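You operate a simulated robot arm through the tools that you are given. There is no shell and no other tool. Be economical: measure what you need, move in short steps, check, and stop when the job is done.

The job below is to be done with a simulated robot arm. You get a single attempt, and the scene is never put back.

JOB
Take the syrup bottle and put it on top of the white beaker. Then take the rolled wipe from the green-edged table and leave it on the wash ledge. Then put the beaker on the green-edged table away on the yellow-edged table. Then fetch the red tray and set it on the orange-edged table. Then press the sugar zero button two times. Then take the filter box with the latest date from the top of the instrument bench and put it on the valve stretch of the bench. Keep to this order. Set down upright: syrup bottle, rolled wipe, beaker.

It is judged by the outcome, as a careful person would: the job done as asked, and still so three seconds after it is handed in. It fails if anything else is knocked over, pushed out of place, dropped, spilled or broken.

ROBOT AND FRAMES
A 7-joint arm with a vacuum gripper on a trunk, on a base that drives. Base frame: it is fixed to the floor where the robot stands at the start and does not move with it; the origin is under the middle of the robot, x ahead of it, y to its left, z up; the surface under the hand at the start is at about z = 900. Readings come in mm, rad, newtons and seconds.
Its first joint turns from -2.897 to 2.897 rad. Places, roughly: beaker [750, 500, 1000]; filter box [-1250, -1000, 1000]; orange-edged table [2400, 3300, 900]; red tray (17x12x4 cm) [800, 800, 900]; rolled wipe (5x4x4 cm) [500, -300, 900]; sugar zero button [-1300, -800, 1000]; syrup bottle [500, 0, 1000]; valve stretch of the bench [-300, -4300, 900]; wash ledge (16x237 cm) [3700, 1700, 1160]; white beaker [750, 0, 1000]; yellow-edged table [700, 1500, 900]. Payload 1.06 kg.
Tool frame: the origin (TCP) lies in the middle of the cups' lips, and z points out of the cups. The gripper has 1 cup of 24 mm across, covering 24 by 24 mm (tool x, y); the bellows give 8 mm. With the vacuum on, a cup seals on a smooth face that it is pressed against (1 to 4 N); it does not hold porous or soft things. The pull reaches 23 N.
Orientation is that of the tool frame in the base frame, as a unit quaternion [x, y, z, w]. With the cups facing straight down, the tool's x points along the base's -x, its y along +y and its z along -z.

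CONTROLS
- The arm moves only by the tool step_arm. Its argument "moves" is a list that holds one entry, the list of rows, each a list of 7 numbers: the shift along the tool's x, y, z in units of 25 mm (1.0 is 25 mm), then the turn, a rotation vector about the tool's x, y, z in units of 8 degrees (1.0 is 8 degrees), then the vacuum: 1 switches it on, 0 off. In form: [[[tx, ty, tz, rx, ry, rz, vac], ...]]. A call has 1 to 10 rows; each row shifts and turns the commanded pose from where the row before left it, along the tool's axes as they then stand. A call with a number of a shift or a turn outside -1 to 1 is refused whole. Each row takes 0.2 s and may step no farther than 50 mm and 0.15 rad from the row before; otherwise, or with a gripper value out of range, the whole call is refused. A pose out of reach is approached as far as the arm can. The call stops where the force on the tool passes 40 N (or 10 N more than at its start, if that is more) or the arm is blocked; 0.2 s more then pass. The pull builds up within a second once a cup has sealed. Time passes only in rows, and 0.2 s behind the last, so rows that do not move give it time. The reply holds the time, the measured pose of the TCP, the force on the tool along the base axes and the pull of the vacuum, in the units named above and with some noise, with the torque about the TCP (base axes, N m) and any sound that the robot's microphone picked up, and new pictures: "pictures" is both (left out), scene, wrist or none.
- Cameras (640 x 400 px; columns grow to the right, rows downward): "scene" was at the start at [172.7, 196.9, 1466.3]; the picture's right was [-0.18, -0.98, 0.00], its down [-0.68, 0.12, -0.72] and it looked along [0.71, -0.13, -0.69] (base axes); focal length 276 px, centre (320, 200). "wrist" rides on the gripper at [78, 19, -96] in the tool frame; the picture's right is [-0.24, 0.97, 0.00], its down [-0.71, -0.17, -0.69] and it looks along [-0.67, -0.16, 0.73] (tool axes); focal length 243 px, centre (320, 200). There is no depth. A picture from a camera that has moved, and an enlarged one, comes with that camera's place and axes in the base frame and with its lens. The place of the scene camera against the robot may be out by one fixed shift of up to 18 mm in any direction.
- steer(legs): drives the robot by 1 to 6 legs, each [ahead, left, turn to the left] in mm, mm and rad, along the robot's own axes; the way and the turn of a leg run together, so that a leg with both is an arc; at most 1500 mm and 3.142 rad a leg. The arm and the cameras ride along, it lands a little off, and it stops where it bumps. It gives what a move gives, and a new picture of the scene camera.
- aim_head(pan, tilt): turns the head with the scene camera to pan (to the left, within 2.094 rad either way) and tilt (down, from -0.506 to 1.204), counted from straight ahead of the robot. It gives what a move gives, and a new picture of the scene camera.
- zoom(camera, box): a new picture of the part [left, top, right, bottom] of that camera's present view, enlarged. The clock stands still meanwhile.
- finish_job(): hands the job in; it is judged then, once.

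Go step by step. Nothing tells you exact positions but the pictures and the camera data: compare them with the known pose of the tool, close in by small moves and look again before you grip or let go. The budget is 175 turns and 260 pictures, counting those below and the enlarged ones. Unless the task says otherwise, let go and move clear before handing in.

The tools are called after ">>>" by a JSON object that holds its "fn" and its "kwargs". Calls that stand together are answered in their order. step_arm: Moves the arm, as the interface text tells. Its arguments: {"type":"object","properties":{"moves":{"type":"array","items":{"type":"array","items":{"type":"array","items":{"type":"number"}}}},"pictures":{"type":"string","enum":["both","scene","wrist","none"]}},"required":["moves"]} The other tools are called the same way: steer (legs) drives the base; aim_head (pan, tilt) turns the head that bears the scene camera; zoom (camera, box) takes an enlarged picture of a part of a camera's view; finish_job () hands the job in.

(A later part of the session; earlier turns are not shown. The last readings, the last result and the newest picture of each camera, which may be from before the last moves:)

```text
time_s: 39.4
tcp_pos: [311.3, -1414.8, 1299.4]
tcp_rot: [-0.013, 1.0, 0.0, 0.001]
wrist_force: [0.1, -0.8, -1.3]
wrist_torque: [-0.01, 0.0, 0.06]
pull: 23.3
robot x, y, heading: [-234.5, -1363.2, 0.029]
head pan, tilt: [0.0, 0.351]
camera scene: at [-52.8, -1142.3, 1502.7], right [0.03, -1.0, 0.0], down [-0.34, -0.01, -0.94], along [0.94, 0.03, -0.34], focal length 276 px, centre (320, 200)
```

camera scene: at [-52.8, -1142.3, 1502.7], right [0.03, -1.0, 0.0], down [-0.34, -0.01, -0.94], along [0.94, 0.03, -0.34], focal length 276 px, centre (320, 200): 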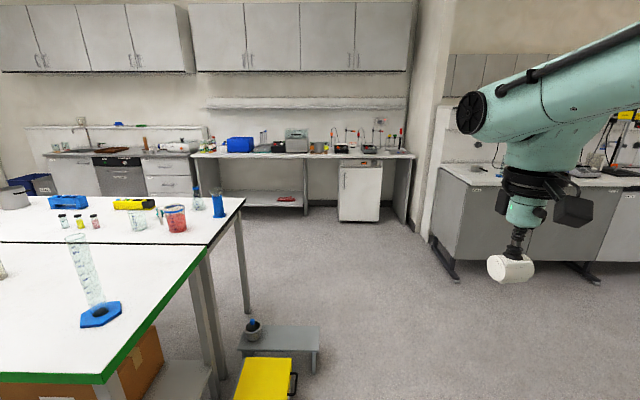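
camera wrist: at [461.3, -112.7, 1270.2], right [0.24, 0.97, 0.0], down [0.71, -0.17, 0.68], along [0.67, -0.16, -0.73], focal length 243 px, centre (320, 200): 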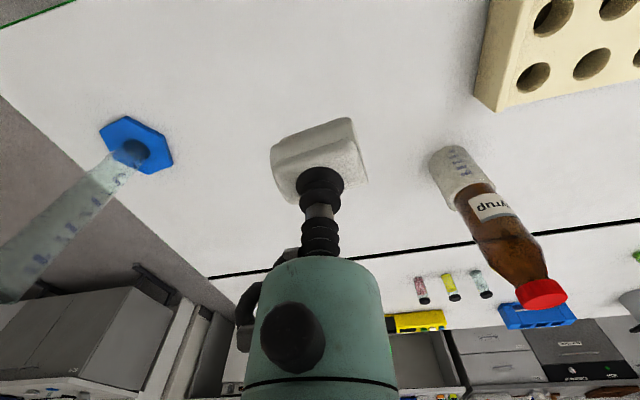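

A stool and yellow step stand by the table end, so I'll pass farther right, then go ahead to the far aisle.

>>> {"fn": "steer", "kwargs": {"legs": [[0, -300, -0.029], [1260, 0, 0], [1260, 0, 0]]}}

>>> {"fn": "aim_head", "kwargs": {"pan": 1.0, "tilt": 0.4}}

```text
time_s: 53.4
tcp_pos: [2832.9, -1748.6, 1299.0]
tcp_rot: [0.003, 1.0, 0.0, 0.001]
wrist_force: [-0.1, 0.7, -0.8]
wrist_torque: [0.02, 0.03, 0.03]
pull: 23.2
robot x, y, heading: [2292.5, -1675.3, -0.01]
head pan, tilt: [0.0, 0.351]
camera scene: at [2477.2, -1465.6, 1502.7], right [-0.01, -1.0, 0.0], down [-0.34, 0.0, -0.94], along [0.94, -0.01, -0.34], focal length 276 px, centre (320, 200)
```

scene: 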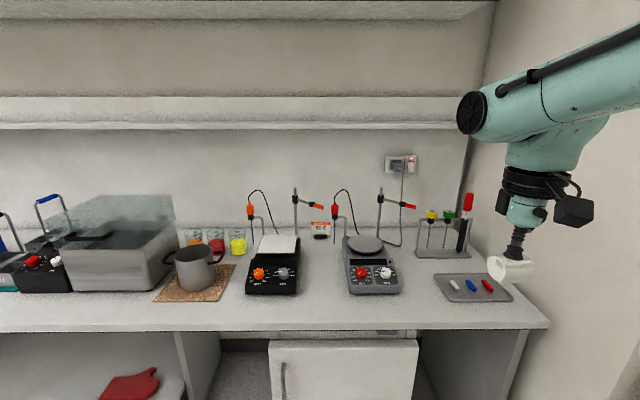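

```text
time_s: 54.6
tcp_pos: [2832.3, -1749.6, 1297.7]
tcp_rot: [0.004, 1.0, 0.0, -0.001]
wrist_force: [0.3, -0.3, -0.5]
wrist_torque: [0.03, -0.01, -0.03]
pull: 22.8
robot x, y, heading: [2290.1, -1676.7, -0.011]
head pan, tilt: [1.0, 0.4]
camera scene: at [2434.7, -1387.4, 1498.1], right [0.84, -0.55, 0.0], down [-0.21, -0.33, -0.92], along [0.5, 0.77, -0.39], focal length 276 px, centre (320, 200)
```

scene: 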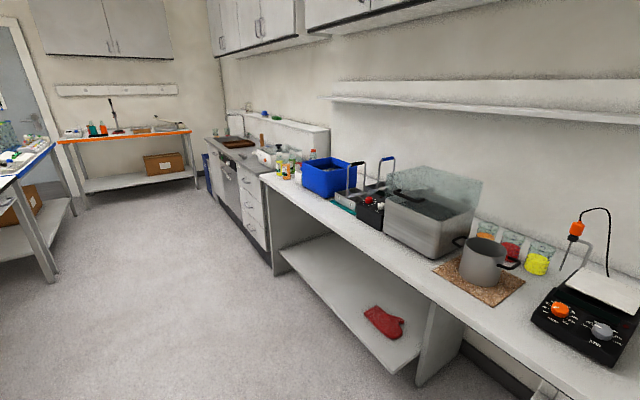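

The aisle is clear. I'll strafe left along it to face the wash ledge.

>>> {"fn": "steer", "kwargs": {"legs": [[0, 1500, 0.011], [0, 1500, 0], [0, 250, 0]]}}

>>> {"fn": "aim_head", "kwargs": {"pan": -0.1, "tilt": 0.4}}

```text
time_s: 70.5
tcp_pos: [2809.2, 1519.7, 1299.0]
tcp_rot: [-0.014, 1.0, 0.0, 0.001]
wrist_force: [-0.3, -0.7, -0.7]
wrist_torque: [0.0, 0.04, -0.02]
pull: 22.8
robot x, y, heading: [2268.4, 1579.1, 0.023]
head pan, tilt: [1.0, 0.4]
camera scene: at [2401.5, 1870.1, 1498.1], right [0.86, -0.52, 0.0], down [-0.2, -0.33, -0.92], along [0.48, 0.79, -0.39], focal length 276 px, centre (320, 200)
```

scene: 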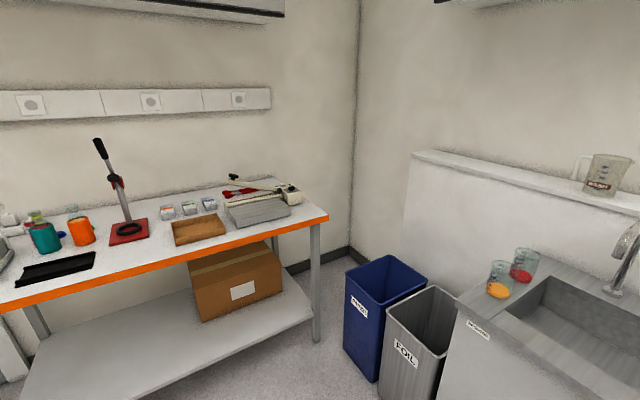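

```text
time_s: 71.8
tcp_pos: [2809.7, 1520.5, 1298.7]
tcp_rot: [-0.013, 1.0, 0.0, 0.0]
wrist_force: [0.2, -0.4, -0.6]
wrist_torque: [-0.02, -0.04, 0.0]
pull: 23.7
robot x, y, heading: [2268.1, 1577.5, 0.025]
head pan, tilt: [-0.099, 0.4]
camera scene: at [2445.9, 1784.1, 1498.1], right [-0.07, -1.0, 0.0], down [-0.39, 0.03, -0.92], along [0.92, -0.07, -0.39], focal length 276 px, centre (320, 200)
```

scene: 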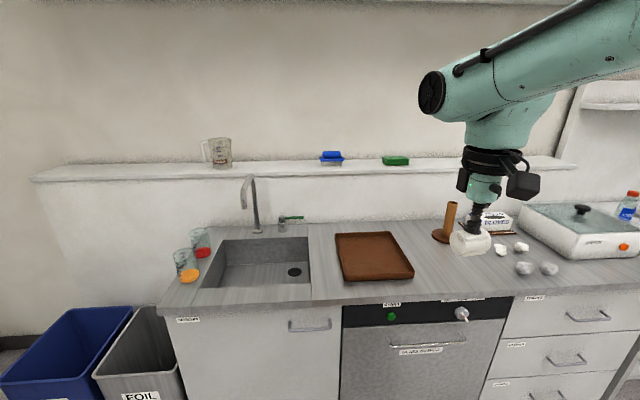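

The ledge front is about x 3520, wall about 3700; free space is to the right of the green pad, near y 1150. I'll drive closer to the counter.

>>> {"fn": "steer", "kwargs": {"legs": [[400, -380, -0.024]]}}

>>> {"fn": "aim_head", "kwargs": {"pan": -0.2, "tilt": 0.35}}

```text
time_s: 75.0
tcp_pos: [3222.1, 1135.2, 1298.4]
tcp_rot: [-0.003, 1.0, 0.0, 0.001]
wrist_force: [-0.3, 0.3, -0.7]
wrist_torque: [0.01, 0.0, 0.04]
pull: 22.7
robot x, y, heading: [2679.4, 1203.4, 0.006]
head pan, tilt: [-0.099, 0.4]
camera scene: at [2863.4, 1406.9, 1498.1], right [-0.1, -1.0, 0.0], down [-0.39, 0.04, -0.92], along [0.92, -0.09, -0.39], focal length 276 px, centre (320, 200)
```

scene: 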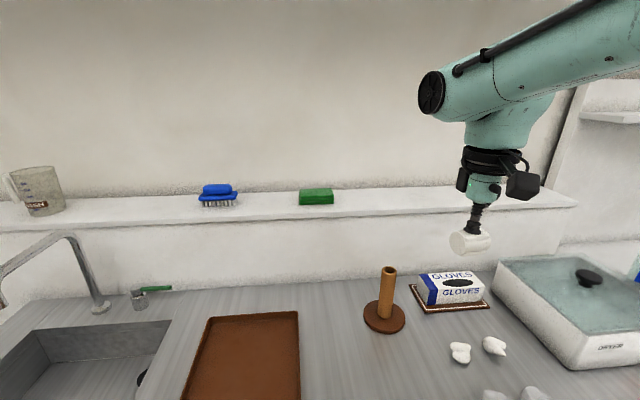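

```text
time_s: 75.7
tcp_pos: [3223.1, 1135.8, 1297.9]
tcp_rot: [-0.002, 1.0, 0.0, 0.0]
wrist_force: [0.2, -0.3, -0.2]
wrist_torque: [0.01, -0.02, 0.0]
pull: 22.8
robot x, y, heading: [2679.4, 1200.6, 0.001]
head pan, tilt: [-0.201, 0.351]
camera scene: at [2862.4, 1397.6, 1502.7], right [-0.19, -0.98, 0.0], down [-0.34, 0.07, -0.94], along [0.92, -0.18, -0.34], focal length 276 px, centre (320, 200)
```

scene: 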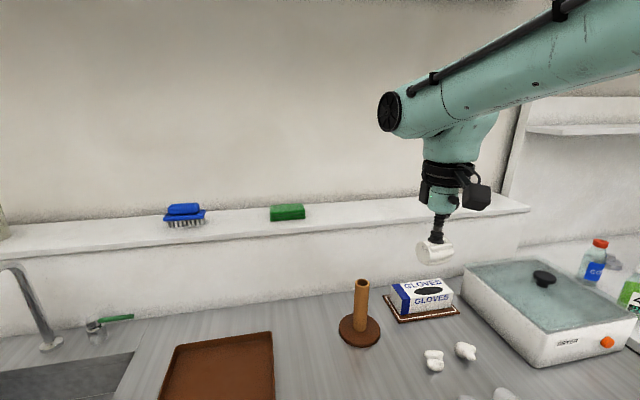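

The ledge top is roughly x 3560–3720 here. I'll advance the arm and use the wrist camera for exactness.

>>> {"fn": "step_arm", "kwargs": {"moves": [[[-0.5, 0, 0, 0, 0, 0, 1], [-1, 0, 0, 0, 0, 0, 1], [-1, 0, 0, 0, 0, 0, 1], [-1, 0, 0, 0, 0, 0, 1], [-1, 0, 0, 0, 0, 0, 1], [-1, 0, 0, 0, 0, 0, 1], [-1, 0, 0, 0, 0, 0, 1], [-1, 0, 0, 0, 0, 0, 1], [-1, 0, 0, 0, 0, 0, 1], [-0.5, 0, 0, 0, 0, 0, 1]]], "pictures": "both"}}

```text
time_s: 77.9
tcp_pos: [3448.0, 1136.6, 1298.6]
tcp_rot: [-0.003, 1.0, 0.0, 0.0]
wrist_force: [-0.6, 0.0, 0.2]
wrist_torque: [0.0, 0.01, -0.01]
pull: 23.1
robot x, y, heading: [2678.2, 1201.4, 0.005]
head pan, tilt: [-0.201, 0.351]
camera scene: at [2862.2, 1397.6, 1502.7], right [-0.2, -0.98, 0.0], down [-0.34, 0.07, -0.94], along [0.92, -0.18, -0.34], focal length 276 px, centre (320, 200)
camera wrist: at [3369.9, 1155.0, 1394.9], right [0.23, 0.97, 0.0], down [0.71, -0.17, 0.69], along [0.67, -0.16, -0.73], focal length 243 px, centre (320, 200)
```

scene: 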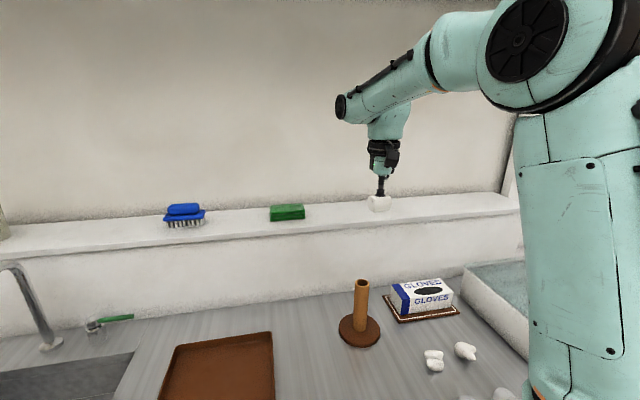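
wrist: 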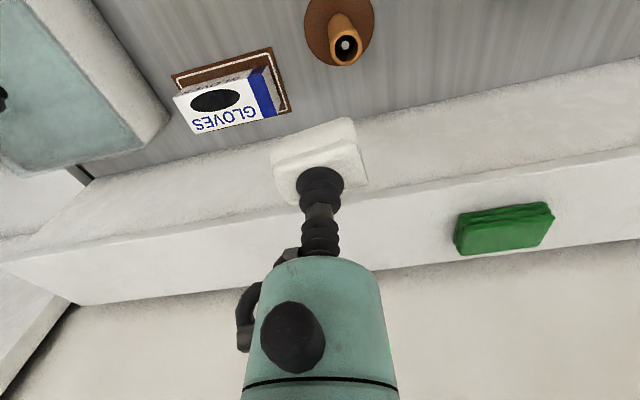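

By the wrist view the ledge could be z 1160–1200. I'll advance over it and use the parallax.

>>> {"fn": "step_arm", "kwargs": {"moves": [[[-0.5, 0, 0, 0, 0, 0, 1], [-1, 0, 0, 0, 0, 0, 1], [-1, 0, 0, 0, 0, 0, 1], [-1, 0, 0, 0, 0, 0, 1], [-1, 0, 0, 0, 0, 0, 1], [-1, 0, 0, 0, 0, 0, 1], [-0.5, 0, 0, 0, 0, 0, 1], [0, 0, 0, 0, 0, 0, 1]]], "pictures": "both"}}

>>> {"fn": "zoom", "kwargs": {"camera": "scene", "box": [320, 120, 460, 240]}}

```text
time_s: 79.7
tcp_pos: [3597.6, 1136.7, 1300.5]
tcp_rot: [-0.002, 1.0, 0.0, 0.0]
wrist_force: [-0.2, -0.2, -0.3]
wrist_torque: [-0.01, -0.02, -0.03]
pull: 23.0
robot x, y, heading: [2683.8, 1205.7, 0.001]
head pan, tilt: [-0.201, 0.351]
camera scene: at [2862.4, 1397.6, 1502.7], right [-0.2, -0.98, 0.0], down [-0.34, 0.07, -0.94], along [0.92, -0.18, -0.34], focal length 276 px, centre (320, 200)
camera wrist: at [3520.5, 1155.8, 1396.0], right [0.23, 0.97, 0.0], down [0.71, -0.17, 0.69], along [0.67, -0.16, -0.73], focal length 243 px, centre (320, 200)
```

scene: 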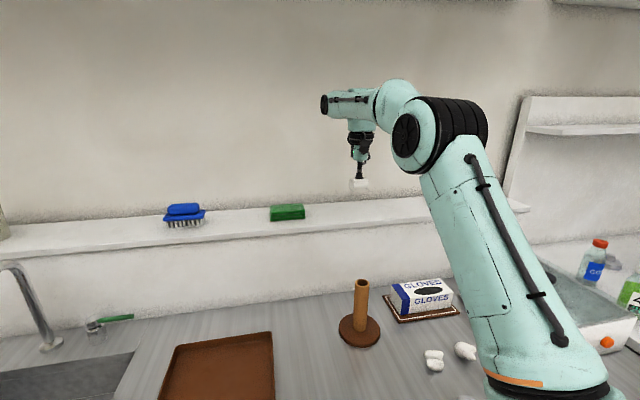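
wrist: 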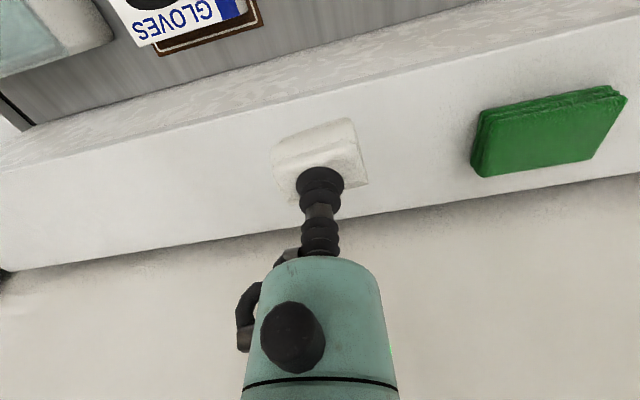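

```text
3.33 times, centred on (390, 180) of scene
camera zoom: at [2862.4, 1397.6, 1502.7], right [-0.2, -0.98, 0.0], down [-0.34, 0.07, -0.94], along [0.92, -0.18, -0.34], focal length 921 px, centre (87, 267)
```

zoom: 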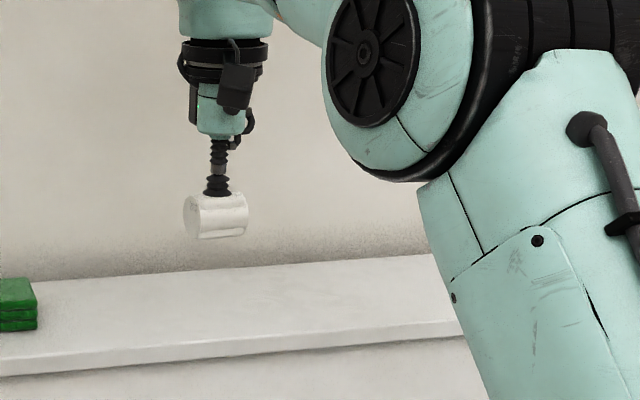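

The ledge front is about x 3598, back about 3770. I'll advance the arm 65 mm more to be over its middle and check it from the scene camera.

>>> {"fn": "step_arm", "kwargs": {"moves": [[[-0.6, 0, 0, 0, 0, 0, 1], [-1, 0, 0.2, 0, 0, 0, 1], [-1, 0, 0.3, 0, 0, 0, 1], [0, 0, 0.5, 0, 0, 0, 1], [0, 0, 0.5, 0, 0, 0, 1], [0, 0, 0, 0, 0, 0, 1]]], "pictures": "wrist"}}

>>> {"fn": "zoom", "kwargs": {"camera": "scene", "box": [320, 120, 460, 240]}}

```text
time_s: 81.1
tcp_pos: [3661.9, 1136.3, 1262.5]
tcp_rot: [-0.001, 1.0, 0.0, 0.0]
wrist_force: [0.4, 0.8, -0.8]
wrist_torque: [0.0, -0.04, 0.0]
pull: 22.8
robot x, y, heading: [2679.4, 1203.4, 0.003]
head pan, tilt: [-0.201, 0.351]
camera wrist: at [3584.6, 1155.7, 1357.8], right [0.23, 0.97, 0.0], down [0.71, -0.17, 0.68], along [0.67, -0.16, -0.73], focal length 243 px, centre (320, 200)
```

wrist: 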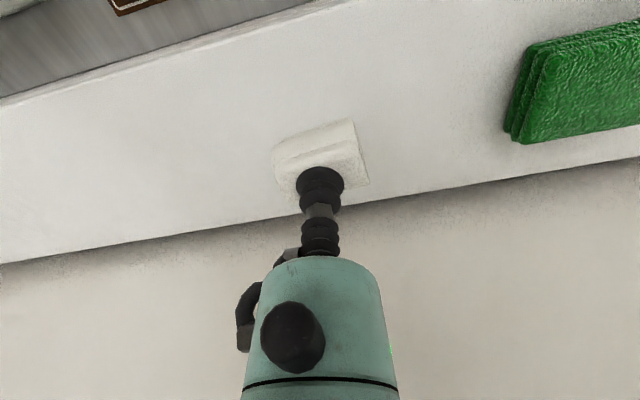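

```text
3.33 times, centred on (390, 180) of scene
camera zoom: at [2862.5, 1397.5, 1502.7], right [-0.2, -0.98, 0.0], down [-0.34, 0.07, -0.94], along [0.92, -0.18, -0.34], focal length 921 px, centre (87, 267)
```

zoom: 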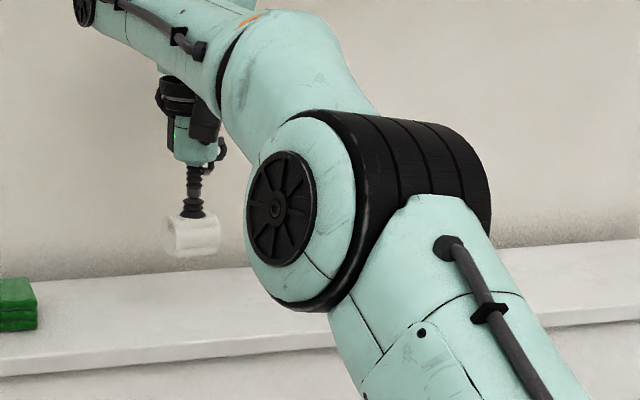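

In reach and over the ledge. Lower in stages.

>>> {"fn": "step_arm", "kwargs": {"moves": [[[0, 0, 0.5, 0, 0, 0, 1], [0, 0, 0.5, 0, 0, 0, 1], [0, 0, 0.3, 0, 0, 0, 1], [0, 0, 0.2, 0, 0, 0, 1], [0, 0, 0, 0, 0, 0, 1]]], "pictures": "none"}}

>>> {"fn": "zoom", "kwargs": {"camera": "scene", "box": [320, 150, 420, 230]}}

```text
time_s: 82.3
tcp_pos: [3662.5, 1138.0, 1224.3]
tcp_rot: [-0.001, 1.0, 0.0, 0.0]
wrist_force: [0.9, 0.2, 0.2]
wrist_torque: [-0.02, 0.01, 0.01]
pull: 23.3
robot x, y, heading: [2676.2, 1205.7, 0.002]
head pan, tilt: [-0.201, 0.351]
```

```text
5.00 times, centred on (370, 190) of scene
camera zoom: at [2862.5, 1397.6, 1502.7], right [-0.2, -0.98, 0.0], down [-0.34, 0.07, -0.94], along [0.92, -0.18, -0.34], focal length 1381 px, centre (70, 250)
```

zoom: 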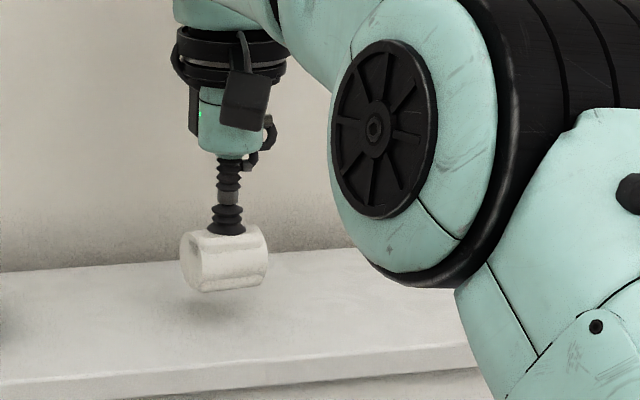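

The shadow shows about 20 mm still to go. Continue down in small rows.

>>> {"fn": "step_arm", "kwargs": {"moves": [[[0, 0, 0.25, 0, 0, 0, 1], [0, 0, 0.2, 0, 0, 0, 1], [0, 0, 0.15, 0, 0, 0, 1], [0, 0, 0.12, 0, 0, 0, 1], [0, 0, 0, 0, 0, 0, 1]]], "pictures": "none"}}

>>> {"fn": "zoom", "kwargs": {"camera": "scene", "box": [320, 150, 420, 230]}}

```text
time_s: 83.5
tcp_pos: [3661.2, 1138.2, 1205.5]
tcp_rot: [-0.003, 1.0, 0.0, 0.0]
wrist_force: [0.0, 0.3, -0.1]
wrist_torque: [0.02, 0.0, 0.0]
pull: 22.8
robot x, y, heading: [2679.7, 1203.0, 0.001]
head pan, tilt: [-0.201, 0.351]
```

```text
5.00 times, centred on (370, 190) of scene
camera zoom: at [2862.5, 1397.6, 1502.7], right [-0.2, -0.98, 0.0], down [-0.34, 0.07, -0.94], along [0.92, -0.18, -0.34], focal length 1381 px, centre (70, 250)
```

zoom: 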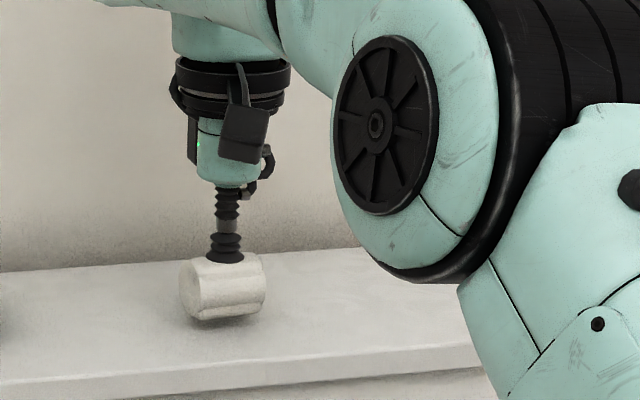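

Just a few millimetres left.

>>> {"fn": "step_arm", "kwargs": {"moves": [[[0, 0, 0.12, 0, 0, 0, 1], [0, 0, 0.1, 0, 0, 0, 1], [0, 0, 0, 0, 0, 0, 1]]], "pictures": "none"}}

```text
time_s: 84.3
tcp_pos: [3662.0, 1137.7, 1200.6]
tcp_rot: [-0.003, 1.0, -0.001, 0.0]
wrist_force: [-0.5, -0.2, -0.8]
wrist_torque: [-0.03, 0.0, -0.01]
pull: 22.7
robot x, y, heading: [2683.9, 1200.2, 0.002]
head pan, tilt: [-0.201, 0.351]
```

>>> {"fn": "step_arm", "kwargs": {"moves": [[[0, 0, 0.1, 0, 0, 0, 1], [0, 0, 0.08, 0, 0, 0, 1], [0, 0, 0, 0, 0, 0, 1]]], "pictures": "none"}}

>>> {"fn": "zoom", "kwargs": {"camera": "scene", "box": [340, 185, 400, 225]}}

```text
time_s: 85.1
tcp_pos: [3661.4, 1138.8, 1197.3]
tcp_rot: [-0.002, 1.0, 0.001, 0.0]
wrist_force: [1.2, -0.7, 3.4]
wrist_torque: [0.0, -0.02, 0.03]
pull: 22.7
robot x, y, heading: [2682.5, 1200.6, -0.0]
head pan, tilt: [-0.201, 0.351]
```

```text
10.00 times, centred on (370, 205) of scene
camera zoom: at [2862.4, 1397.6, 1502.7], right [-0.2, -0.98, 0.0], down [-0.34, 0.07, -0.94], along [0.92, -0.18, -0.34], focal length 2762 px, centre (-180, 150)
```

zoom: 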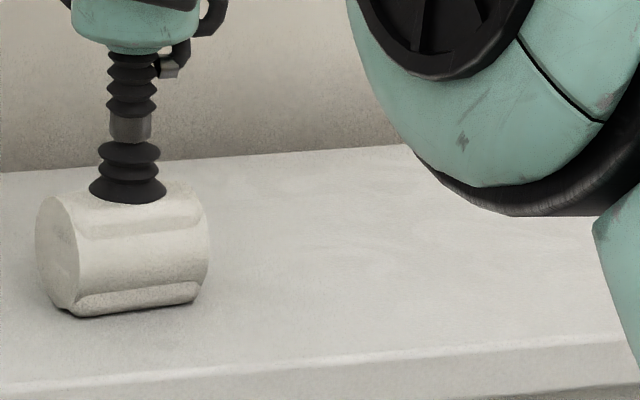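

It rests on the ledge. Release, rise and draw the arm back.

>>> {"fn": "step_arm", "kwargs": {"moves": [[[0, 0, 0, 0, 0, 0, 0], [0, 0, 0, 0, 0, 0, 0], [0, 0, 0, 0, 0, 0, 0], [0, 0, -0.2, 0, 0, 0, 0], [0, 0, -0.6, 0, 0, 0, 0], [0, 0, -1, 0, 0, 0, 0], [0, 0, -1, 0, 0, 0, 0], [0, 0, -1, 0, 0, 0, 0], [0.5, 0, -0.5, 0, 0, 0, 0], [1, 0, 0, 0, 0, 0, 0]]], "pictures": "scene"}}

>>> {"fn": "step_arm", "kwargs": {"moves": [[[1, 0, 0, 0, 0, 0, 0], [1, 0, 0, 0, 0, 0, 0], [1, 0, 0, 0, 0, 0, 0], [1, 0, 0, 0, 0, 0, 0], [1, 0, 0, 0, 0, 0, 0], [1, 0, 0, 0, 0, 0, 0], [1, 0, 0, 0, 0, 0, 0], [1, 0, 0, 0, 0, 0, 0], [1, 0, 0, 0, 0, 0, 0], [1, 0, 0, 0, 0, 0, 0]]], "pictures": "none"}}

```text
time_s: 87.3
tcp_pos: [3624.6, 1138.6, 1302.2]
tcp_rot: [-0.002, 1.0, 0.0, -0.001]
wrist_force: [0.2, -0.2, -0.2]
wrist_torque: [0.01, 0.02, 0.02]
pull: 0.0
out of reach, approached as far as the arm can: row 8
robot x, y, heading: [2680.7, 1203.3, 0.005]
head pan, tilt: [-0.201, 0.351]
camera scene: at [2863.0, 1397.6, 1502.6], right [-0.2, -0.98, 0.0], down [-0.34, 0.07, -0.94], along [0.92, -0.18, -0.34], focal length 276 px, centre (320, 200)
```

scene: 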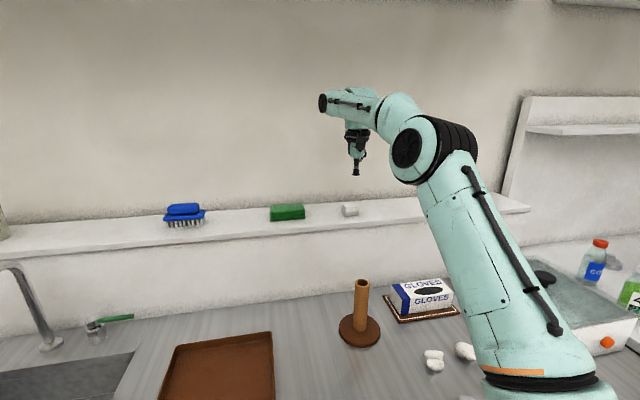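

```text
time_s: 89.5
tcp_pos: [3374.8, 1136.6, 1301.9]
tcp_rot: [-0.003, 1.0, 0.001, 0.0]
wrist_force: [0.2, 0.3, -0.7]
wrist_torque: [-0.03, -0.01, -0.02]
pull: 0.0
robot x, y, heading: [2685.1, 1204.5, 0.001]
head pan, tilt: [-0.201, 0.351]
```

The wipe lies on the ledge. I'll tuck the arm and drive back the same way to the green-edged table.

>>> {"fn": "step_arm", "kwargs": {"moves": [[[1, 0, 0, 0, 0, 0, 0], [1, 0, 0, 0, 0, 0, 0], [1, 0, 0, 0, 0, 0, 0], [1, 0, 0, 0, 0, 0, 0], [1, 0, 0, 0, 0, 0, 0], [0.9, 0, 0, 0, 0, 0, 0]]], "pictures": "none"}}

>>> {"fn": "steer", "kwargs": {"legs": [[-390, 0, 0], [0, -1440, 0], [0, -1440, 0]]}}

```text
time_s: 90.9
tcp_pos: [3227.0, 1135.8, 1302.1]
tcp_rot: [-0.003, 1.0, 0.0, 0.001]
wrist_force: [0.7, -0.3, 0.0]
wrist_torque: [0.03, 0.02, -0.01]
pull: 0.1
robot x, y, heading: [2683.3, 1203.7, 0.004]
head pan, tilt: [-0.201, 0.351]
```

```text
time_s: 106.9
tcp_pos: [2850.1, -1733.2, 1304.3]
tcp_rot: [-0.012, 1.0, 0.0, 0.0]
wrist_force: [0.9, -0.7, -0.2]
wrist_torque: [0.02, -0.03, -0.01]
pull: 0.0
robot x, y, heading: [2303.7, -1672.5, 0.021]
head pan, tilt: [-0.201, 0.351]
camera scene: at [2482.2, -1477.7, 1502.7], right [-0.18, -0.98, 0.0], down [-0.34, 0.06, -0.94], along [0.92, -0.17, -0.34], focal length 276 px, centre (320, 200)
```

scene: 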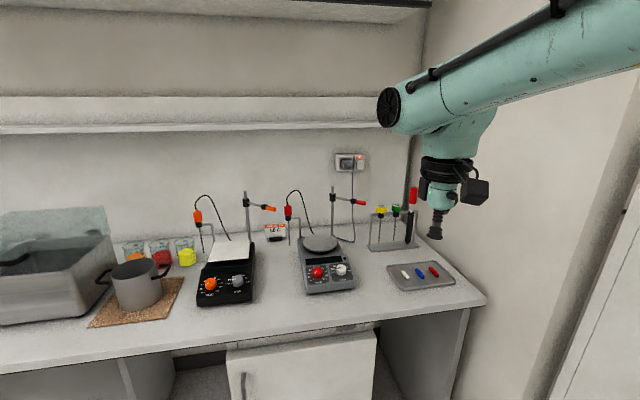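

On track. Back along the right side, then strafe left behind the tables.

>>> {"fn": "steer", "kwargs": {"legs": [[0, 0, -0.021], [-1275, 0, 0], [-1275, 0, 0]]}}

```text
time_s: 119.8
tcp_pos: [274.0, -1706.9, 1303.7]
tcp_rot: [0.01, 1.0, 0.0, 0.0]
wrist_force: [-0.6, 0.3, -0.1]
wrist_torque: [-0.01, -0.01, 0.0]
pull: 0.0
robot x, y, heading: [-275.4, -1627.3, -0.018]
head pan, tilt: [-0.201, 0.351]
camera scene: at [-84.4, -1436.4, 1502.7], right [-0.22, -0.98, 0.0], down [-0.34, 0.08, -0.94], along [0.92, -0.21, -0.34], focal length 276 px, centre (320, 200)
```

scene: 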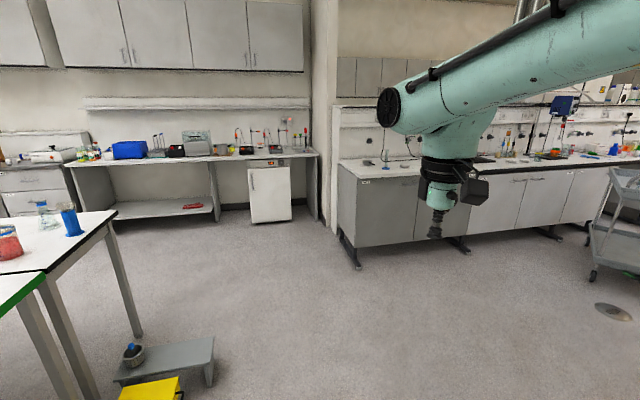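

>>> {"fn": "steer", "kwargs": {"legs": [[0, 0, 0.018], [0, 1170, 0], [0, 1170, 0]]}}

>>> {"fn": "aim_head", "kwargs": {"pan": 0.0, "tilt": 0.6}}

```text
time_s: 131.7
tcp_pos: [280.3, 667.0, 1304.1]
tcp_rot: [0.0, 1.0, 0.0, 0.0]
wrist_force: [-0.1, 0.4, 0.0]
wrist_torque: [0.02, -0.02, -0.01]
pull: 0.0
robot x, y, heading: [-265.1, 738.5, -0.0]
head pan, tilt: [-0.201, 0.351]
camera scene: at [-81.6, 931.9, 1502.7], right [-0.2, -0.98, 0.0], down [-0.34, 0.07, -0.94], along [0.92, -0.19, -0.34], focal length 276 px, centre (320, 200)
```

scene: 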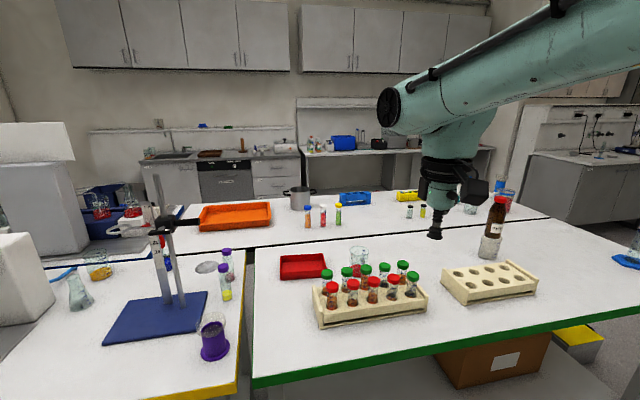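

```text
time_s: 132.5
tcp_pos: [281.0, 667.3, 1303.0]
tcp_rot: [0.0, 1.0, 0.0, 0.0]
wrist_force: [-0.3, -0.2, -0.7]
wrist_torque: [0.0, 0.01, 0.04]
pull: 0.1
robot x, y, heading: [-262.2, 737.5, -0.003]
head pan, tilt: [0.0, 0.6]
camera scene: at [-84.4, 950.4, 1480.0], right [0.0, -1.0, 0.0], down [-0.56, 0.0, -0.83], along [0.83, 0.0, -0.56], focal length 276 px, centre (320, 200)
```

scene: 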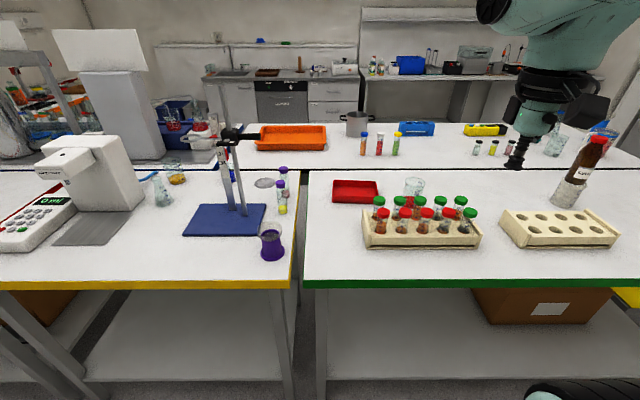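

I see everything well: the beaker with red liquid is behind the tube rack near (735,615), and free space on the yellow table near (480,1270). I'll move up to the table.

>>> {"fn": "steer", "kwargs": {"legs": [[235, 0, 0]]}}

>>> {"fn": "step_arm", "kwargs": {"moves": [[[-1, -0.2, 0, 0, 0, 0, 0], [-1, -0.2, 0, 0, 0, 0, 0], [-1, -0.2, 0, 0, 0, 0, 0], [-1, -0.2, 0, 0, 0, 0, 0], [-1, -0.2, 0, 0, 0, 0, 0]]], "pictures": "wrist"}}

```text
time_s: 134.2
tcp_pos: [513.3, 666.8, 1304.3]
tcp_rot: [0.001, 1.0, -0.001, 0.0]
wrist_force: [0.5, -0.6, 0.6]
wrist_torque: [0.0, -0.02, -0.03]
pull: 0.0
robot x, y, heading: [-30.0, 739.6, 0.005]
head pan, tilt: [0.0, 0.6]
camera scene: at [149.6, 949.9, 1479.9], right [0.0, -1.0, 0.0], down [-0.56, 0.0, -0.83], along [0.83, 0.0, -0.57], focal length 276 px, centre (320, 200)
```

scene: 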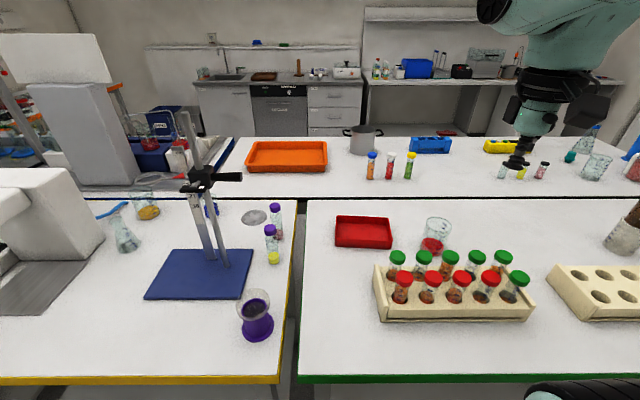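

```text
time_s: 135.4
tcp_pos: [640.3, 641.3, 1303.2]
tcp_rot: [0.001, 1.0, 0.0, 0.001]
wrist_force: [-0.3, -0.1, 0.6]
wrist_torque: [0.01, -0.01, -0.03]
pull: 0.1
robot x, y, heading: [-27.1, 741.8, -0.003]
head pan, tilt: [0.0, 0.6]
camera wrist: at [562.6, 661.2, 1399.4], right [0.24, 0.97, 0.0], down [0.71, -0.17, 0.69], along [0.67, -0.16, -0.73], focal length 243 px, centre (320, 200)
```

wrist: 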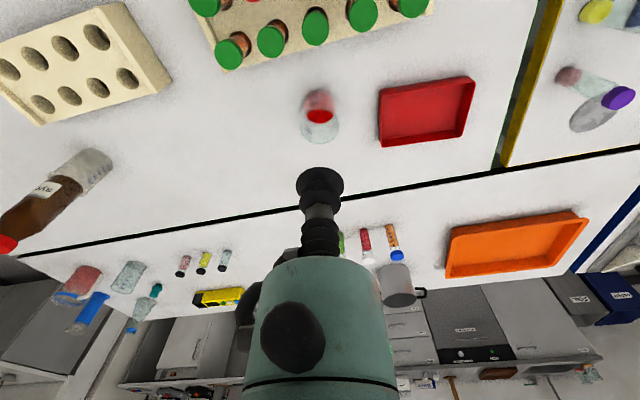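

>>> {"fn": "zoom", "kwargs": {"camera": "wrist", "box": [280, 75, 360, 155]}}

>>> {"fn": "zoom", "kwargs": {"camera": "scene", "box": [320, 200, 540, 330]}}

```text
5.00 times, centred on (320, 115) of wrist
camera zoom: at [562.6, 661.2, 1399.4], right [0.24, 0.97, 0.0], down [0.71, -0.17, 0.69], along [0.67, -0.16, -0.73], focal length 1213 px, centre (320, 625)
```

zoom: 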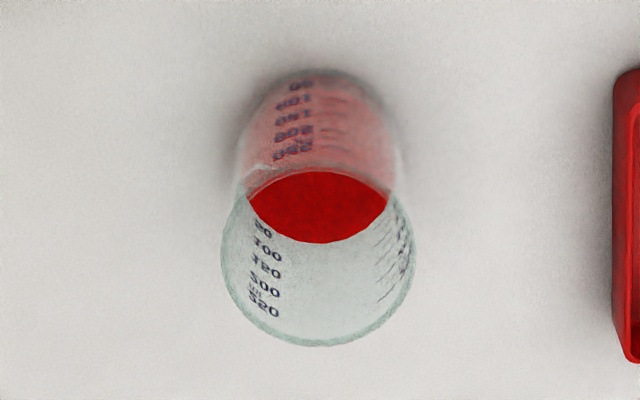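

```text
2.91 times, centred on (430, 265) of scene
camera zoom: at [149.1, 949.9, 1480.0], right [0.0, -1.0, 0.0], down [-0.56, 0.0, -0.83], along [0.83, 0.0, -0.56], focal length 804 px, centre (0, 11)
```

zoom: 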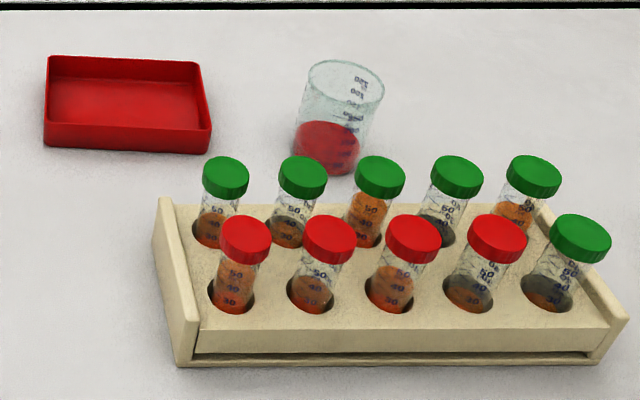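

The beaker's centre is (762,612), rim about 990. I'll go above it and test a gentle contact at the top centre; if it's open there, I'll turn to the side wall.

>>> {"fn": "step_arm", "kwargs": {"moves": [[[-0.98, -0.24, 0.3, 0, 0, 0, 0], [-0.98, -0.23, 0.6, 0, 0, 0, 0], [-0.97, -0.23, 0.8, 0, 0, 0, 0], [-0.97, -0.23, 1, 0, 0, 0, 0], [-0.97, -0.23, 1, 0, 0, 0, 0], [0, 0, 1, 0, 0, 0, 0], [0, 0, 1, 0, 0, 0, 0], [0, 0, 1, 0, 0, 0, 0], [0, 0, 1, 0, 0, 0, 0], [0, 0, 1, 0, 0, 0, 0]]], "pictures": "none"}}

>>> {"fn": "step_arm", "kwargs": {"moves": [[[0, 0, 1, 0, 0, 0, 0], [0, 0, 1, 0, 0, 0, 0], [0, 0, 0.3, 0, 0, 0, 0]]], "pictures": "both"}}

```text
time_s: 137.6
tcp_pos: [761.1, 612.8, 1085.1]
tcp_rot: [0.0, 1.0, 0.0, -0.001]
wrist_force: [0.1, -0.5, 0.7]
wrist_torque: [0.02, 0.0, 0.0]
pull: 0.1
robot x, y, heading: [-30.2, 739.1, -0.003]
head pan, tilt: [0.0, 0.6]
```

```text
time_s: 138.4
tcp_pos: [761.3, 612.3, 1029.0]
tcp_rot: [0.001, 1.0, 0.0, 0.0]
wrist_force: [-0.1, -0.4, 0.1]
wrist_torque: [0.02, 0.01, 0.0]
pull: 0.1
robot x, y, heading: [-32.8, 738.7, 0.001]
head pan, tilt: [0.0, 0.6]
camera scene: at [149.4, 949.9, 1479.9], right [0.0, -1.0, 0.0], down [-0.56, 0.0, -0.83], along [0.83, 0.0, -0.56], focal length 276 px, centre (320, 200)
camera wrist: at [683.4, 632.0, 1124.7], right [0.24, 0.97, 0.0], down [0.71, -0.17, 0.68], along [0.67, -0.16, -0.73], focal length 243 px, centre (320, 200)
```

scene: 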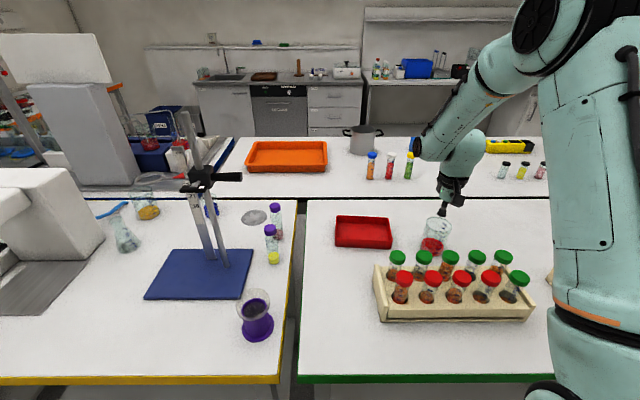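
wrist: 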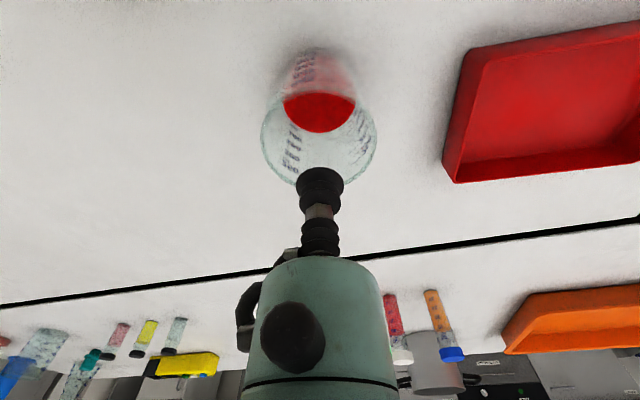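

Descend with vacuum to about rim height, a few mm at a time.

>>> {"fn": "step_arm", "kwargs": {"moves": [[[0.16, 0.04, 0.6, 0, 0, 0, 1], [0, 0, 0.4, 0, 0, 0, 1], [0, 0, 0.2, 0, 0, 0, 1], [0, 0, 0.2, 0, 0, 0, 1], [0, 0, 0.1, 0, 0, 0, 1], [0, 0, 0, 0, 0, 0, 1], [0, 0, 0, 0, 0, 0, 1]]], "pictures": "none"}}

>>> {"fn": "zoom", "kwargs": {"camera": "wrist", "box": [240, 60, 400, 220]}}

```text
time_s: 140.0
tcp_pos: [757.3, 613.0, 991.2]
tcp_rot: [0.001, 1.0, 0.0, 0.001]
wrist_force: [3.6, 1.0, 13.2]
wrist_torque: [-0.01, -0.01, 0.05]
pull: 23.4
robot x, y, heading: [-31.2, 734.9, -0.001]
head pan, tilt: [0.0, 0.6]
```

```text
2.50 times, centred on (320, 140) of wrist
camera zoom: at [679.7, 633.1, 1087.5], right [0.24, 0.97, 0.0], down [0.71, -0.17, 0.69], along [0.67, -0.16, -0.73], focal length 606 px, centre (320, 350)
```

zoom: 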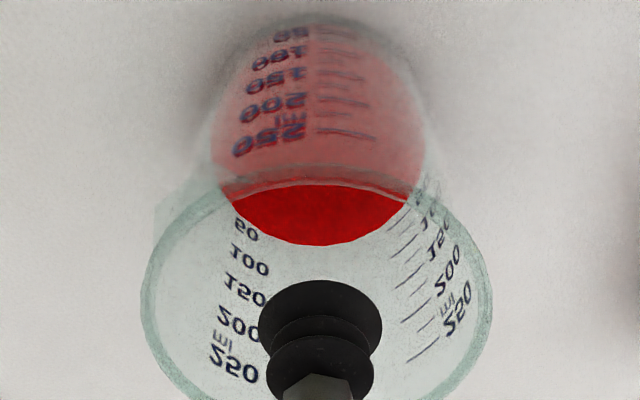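

The cup has sealed on the beaker. Lift it slowly and straight.

>>> {"fn": "step_arm", "kwargs": {"moves": [[[0, 0, -0.2, 0, 0, 0, 1], [0, 0, -0.3, 0, 0, 0, 1], [0, 0, -0.5, 0, 0, 0, 1], [0, 0, -0.8, 0, 0, 0, 1], [0, 0, -0.9, 0, 0, 0, 1], [0, 0, -1, 0, 0, 0, 1], [0, 0, -1, 0, 0, 0, 1], [0, 0, -1, 0, 0, 0, 1], [0, 0, -0.8, 0, 0, 0, 1], [0, 0, -0.5, 0, 0, 0, 1]]], "pictures": "scene"}}

```text
time_s: 142.2
tcp_pos: [757.3, 612.6, 1165.6]
tcp_rot: [0.001, 1.0, 0.0, 0.0]
wrist_force: [-0.2, -0.8, -1.9]
wrist_torque: [0.0, 0.0, 0.0]
pull: 23.0
robot x, y, heading: [-30.0, 738.3, -0.001]
head pan, tilt: [0.0, 0.6]
camera scene: at [149.7, 949.9, 1479.9], right [0.0, -1.0, 0.0], down [-0.57, 0.0, -0.82], along [0.82, 0.0, -0.57], focal length 276 px, centre (320, 200)
```

scene: 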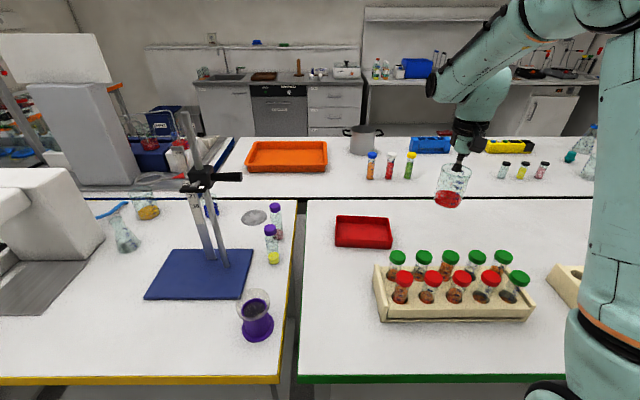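

The beaker hangs level. Carry it back toward the robot and left to the yellow table's free front area.

>>> {"fn": "step_arm", "kwargs": {"moves": [[[0.4, 0.3, 0, 0, 0, 0, 1], [0.8, 0.6, 0, 0, 0, 0, 1], [1, 0.8, 0, 0, 0, 0, 1], [1, 0.8, 0, 0, 0, 0, 1], [1, 0.8, 0, 0, 0, 0, 1], [1, 0.8, 0, 0, 0, 0, 1], [1, 0.9, 0, 0, 0, 0, 1], [1, 1, 0, 0, 0, 0, 1], [1, 1, 0, 0, 0, 0, 1], [1, 1, 0, 0, 0, 0, 1]]], "pictures": "none"}}

>>> {"fn": "step_arm", "kwargs": {"moves": [[[0.7, 1, 0, 0, 0, 0, 1], [0.5, 1, 0, 0, 0, 0, 1], [0.3, 1, 0, 0, 0, 0, 1], [0.2, 1, 0, 0, 0, 0, 1], [0.1, 1, 0, 0, 0, 0, 1], [0, 1, 0, 0, 0, 0, 1], [0, 1, 0, 0, 0, 0, 1], [0, 1, 0, 0, 0, 0, 1], [0, 1, 0, 0, 0, 0, 1], [0, 1, 0, 0, 0, 0, 1]]], "pictures": "scene"}}

```text
time_s: 144.4
tcp_pos: [525.0, 812.5, 1167.3]
tcp_rot: [0.002, 1.0, 0.0, 0.0]
wrist_force: [-0.4, -0.3, -2.3]
wrist_torque: [0.03, 0.05, 0.0]
pull: 22.9
robot x, y, heading: [-30.6, 734.6, -0.003]
head pan, tilt: [0.0, 0.6]
```

```text
time_s: 146.6
tcp_pos: [483.5, 1063.4, 1166.7]
tcp_rot: [0.001, 1.0, 0.0, 0.0]
wrist_force: [-1.1, 0.4, -1.7]
wrist_torque: [0.04, -0.02, 0.03]
pull: 23.0
robot x, y, heading: [-28.9, 740.9, -0.002]
head pan, tilt: [0.0, 0.6]
camera scene: at [149.5, 949.6, 1479.9], right [0.0, -1.0, 0.0], down [-0.56, 0.0, -0.83], along [0.83, 0.0, -0.56], focal length 276 px, centre (320, 200)
```

scene: 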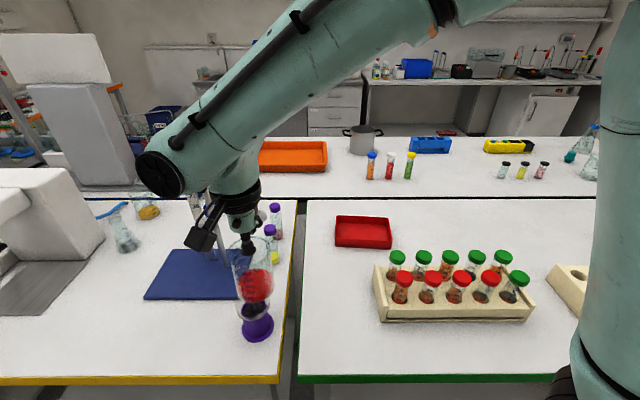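

Continue to y ≈ 1262 and check from both cameras.

>>> {"fn": "step_arm", "kwargs": {"moves": [[[0, 1, 0, 0, 0, 0, 1], [0, 1, 0, 0, 0, 0, 1], [0, 1, 0, 0, 0, 0, 1], [0, 1, 0, 0, 0, 0, 1], [0.1, 1, 0, 0, 0, 0, 1], [0.1, 1, 0, 0, 0, 0, 1], [0, 0.9, 0, 0, 0, 0, 1], [0, 0.7, 0, 0, 0, 0, 1], [0, 0.4, 0, 0, 0, 0, 1]]], "pictures": "both"}}

```text
time_s: 148.6
tcp_pos: [478.6, 1263.6, 1166.8]
tcp_rot: [0.001, 1.0, -0.001, 0.0]
wrist_force: [0.3, 0.1, -1.8]
wrist_torque: [-0.01, 0.01, 0.0]
pull: 22.6
robot x, y, heading: [-31.3, 739.4, -0.002]
head pan, tilt: [0.0, 0.6]
camera scene: at [149.5, 949.8, 1479.9], right [0.0, -1.0, 0.0], down [-0.56, 0.0, -0.83], along [0.83, 0.0, -0.56], focal length 276 px, centre (320, 200)
camera wrist: at [401.6, 1283.5, 1262.6], right [0.24, 0.97, 0.0], down [0.71, -0.17, 0.69], along [0.67, -0.16, -0.73], focal length 243 px, centre (320, 200)
```

scene: 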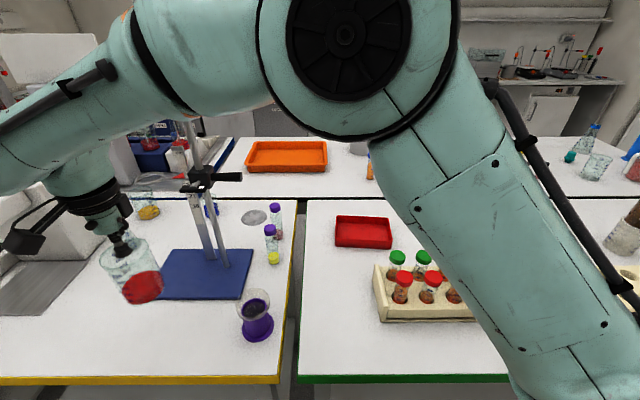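
wrist: 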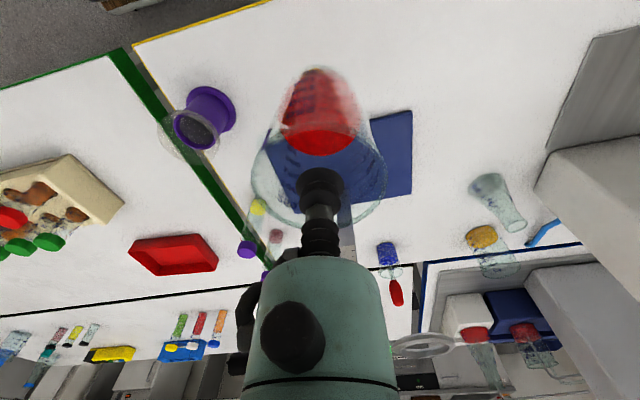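

Clear on all sides. Lower straight down to just above the table.

>>> {"fn": "step_arm", "kwargs": {"moves": [[[0, 0, 0.4, 0, 0, 0, 1], [0, 0, 0.8, 0, 0, 0, 1], [0, 0, 1, 0, 0, 0, 1], [0, 0, 1, 0, 0, 0, 1], [0, 0, 1, 0, 0, 0, 1], [0, 0, 0.9, 0, 0, 0, 1], [0, 0, 0.7, 0, 0, 0, 1], [0, 0, 0.4, 0, 0, 0, 1], [0, 0, 0.2, 0, 0, 0, 1]]], "pictures": "none"}}

>>> {"fn": "zoom", "kwargs": {"camera": "scene", "box": [60, 190, 260, 340]}}

```text
time_s: 150.6
tcp_pos: [478.0, 1263.9, 1005.4]
tcp_rot: [0.002, 1.0, 0.0, 0.0]
wrist_force: [0.6, -0.1, -1.5]
wrist_torque: [0.03, 0.04, -0.02]
pull: 22.9
robot x, y, heading: [-31.6, 736.0, -0.0]
head pan, tilt: [0.0, 0.6]
```

```text
2.67 times, centred on (160, 265) of scene
camera zoom: at [149.5, 949.9, 1479.9], right [0.0, -1.0, 0.0], down [-0.56, 0.0, -0.83], along [0.83, 0.0, -0.56], focal length 736 px, centre (747, 27)
```

zoom: 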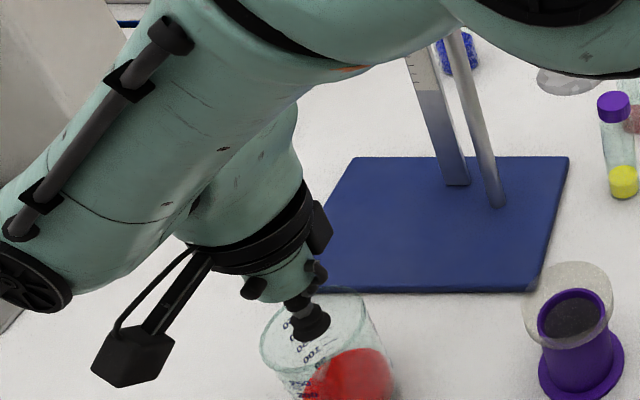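

Now the last millimetres to contact.

>>> {"fn": "step_arm", "kwargs": {"moves": [[[0, 0, 0.15, 0, 0, 0, 1], [0, 0, 0.12, 0, 0, 0, 1], [0, 0, 0.1, 0, 0, 0, 1], [0, 0, 0, 0, 0, 0, 1]]], "pictures": "none"}}

```text
time_s: 151.6
tcp_pos: [479.1, 1263.1, 996.9]
tcp_rot: [0.001, 1.0, 0.001, 0.0]
wrist_force: [-0.6, 0.0, -1.0]
wrist_torque: [-0.02, -0.02, -0.02]
pull: 22.9
robot x, y, heading: [-33.9, 740.8, -0.006]
head pan, tilt: [0.0, 0.6]
```

>>> {"fn": "step_arm", "kwargs": {"moves": [[[0, 0, 0.1, 0, 0, 0, 1], [0, 0, 0.1, 0, 0, 0, 1], [0, 0, 0, 0, 0, 0, 1]]], "pictures": "none"}}

```text
time_s: 152.4
tcp_pos: [478.8, 1264.1, 993.1]
tcp_rot: [0.001, 1.0, 0.001, 0.001]
wrist_force: [0.9, -3.0, 16.8]
wrist_torque: [0.0, 0.03, 0.03]
pull: 22.5
robot x, y, heading: [-32.2, 740.2, -0.004]
head pan, tilt: [0.0, 0.6]
```

On the table. Ease off, release, and rise.

>>> {"fn": "step_arm", "kwargs": {"moves": [[[0, 0, -0.08, 0, 0, 0, 1], [0, 0, 0, 0, 0, 0, 0], [0, 0, 0, 0, 0, 0, 0], [0, 0, 0, 0, 0, 0, 0], [0, 0, -0.2, 0, 0, 0, 0], [0, 0, -0.6, 0, 0, 0, 0], [0, 0, -1, 0, 0, 0, 0], [0, 0, -1, 0, 0, 0, 0], [0, 0, -1, 0, 0, 0, 0], [0, 0, -1, 0, 0, 0, 0]]], "pictures": "none"}}

>>> {"fn": "step_arm", "kwargs": {"moves": [[[0, 0, -1, 0, 0, 0, 0], [0, 0, -1, 0, 0, 0, 0], [0, 0, -1, 0, 0, 0, 0], [0, 0, -1, 0, 0, 0, 0], [0, -1, -1, 0, 0, 0, 0], [0, -1, 0, 0, 0, 0, 0], [0, -1, 0, 0, 0, 0, 0], [0, -1, 0, 0, 0, 0, 0], [0, -1, 0, 0, 0, 0, 0], [0, -1, 0, 0, 0, 0, 0]]], "pictures": "scene"}}

```text
time_s: 154.6
tcp_pos: [479.2, 1265.0, 1111.5]
tcp_rot: [0.001, 1.0, 0.001, 0.0]
wrist_force: [0.9, -0.3, 0.0]
wrist_torque: [0.02, 0.01, 0.02]
pull: 0.0
robot x, y, heading: [-32.5, 740.1, -0.004]
head pan, tilt: [0.0, 0.6]
```

```text
time_s: 156.8
tcp_pos: [476.2, 1114.8, 1238.6]
tcp_rot: [0.001, 1.0, -0.001, 0.0]
wrist_force: [0.5, 0.0, 0.5]
wrist_torque: [0.0, 0.03, -0.01]
pull: 0.0
robot x, y, heading: [-27.0, 739.2, -0.003]
head pan, tilt: [0.0, 0.6]
camera scene: at [149.5, 950.4, 1479.8], right [0.0, -1.0, 0.0], down [-0.57, 0.0, -0.83], along [0.83, 0.0, -0.57], focal length 276 px, centre (320, 200)
```

scene: 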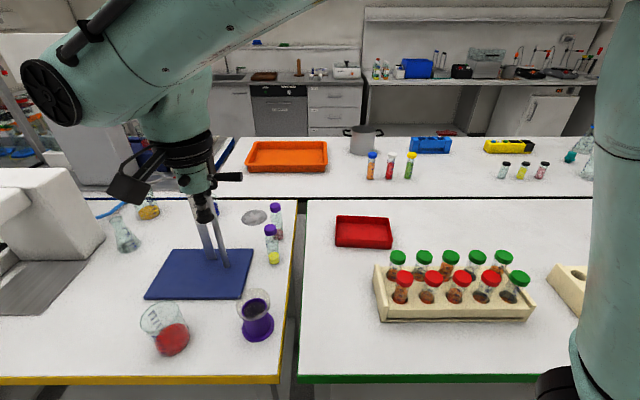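

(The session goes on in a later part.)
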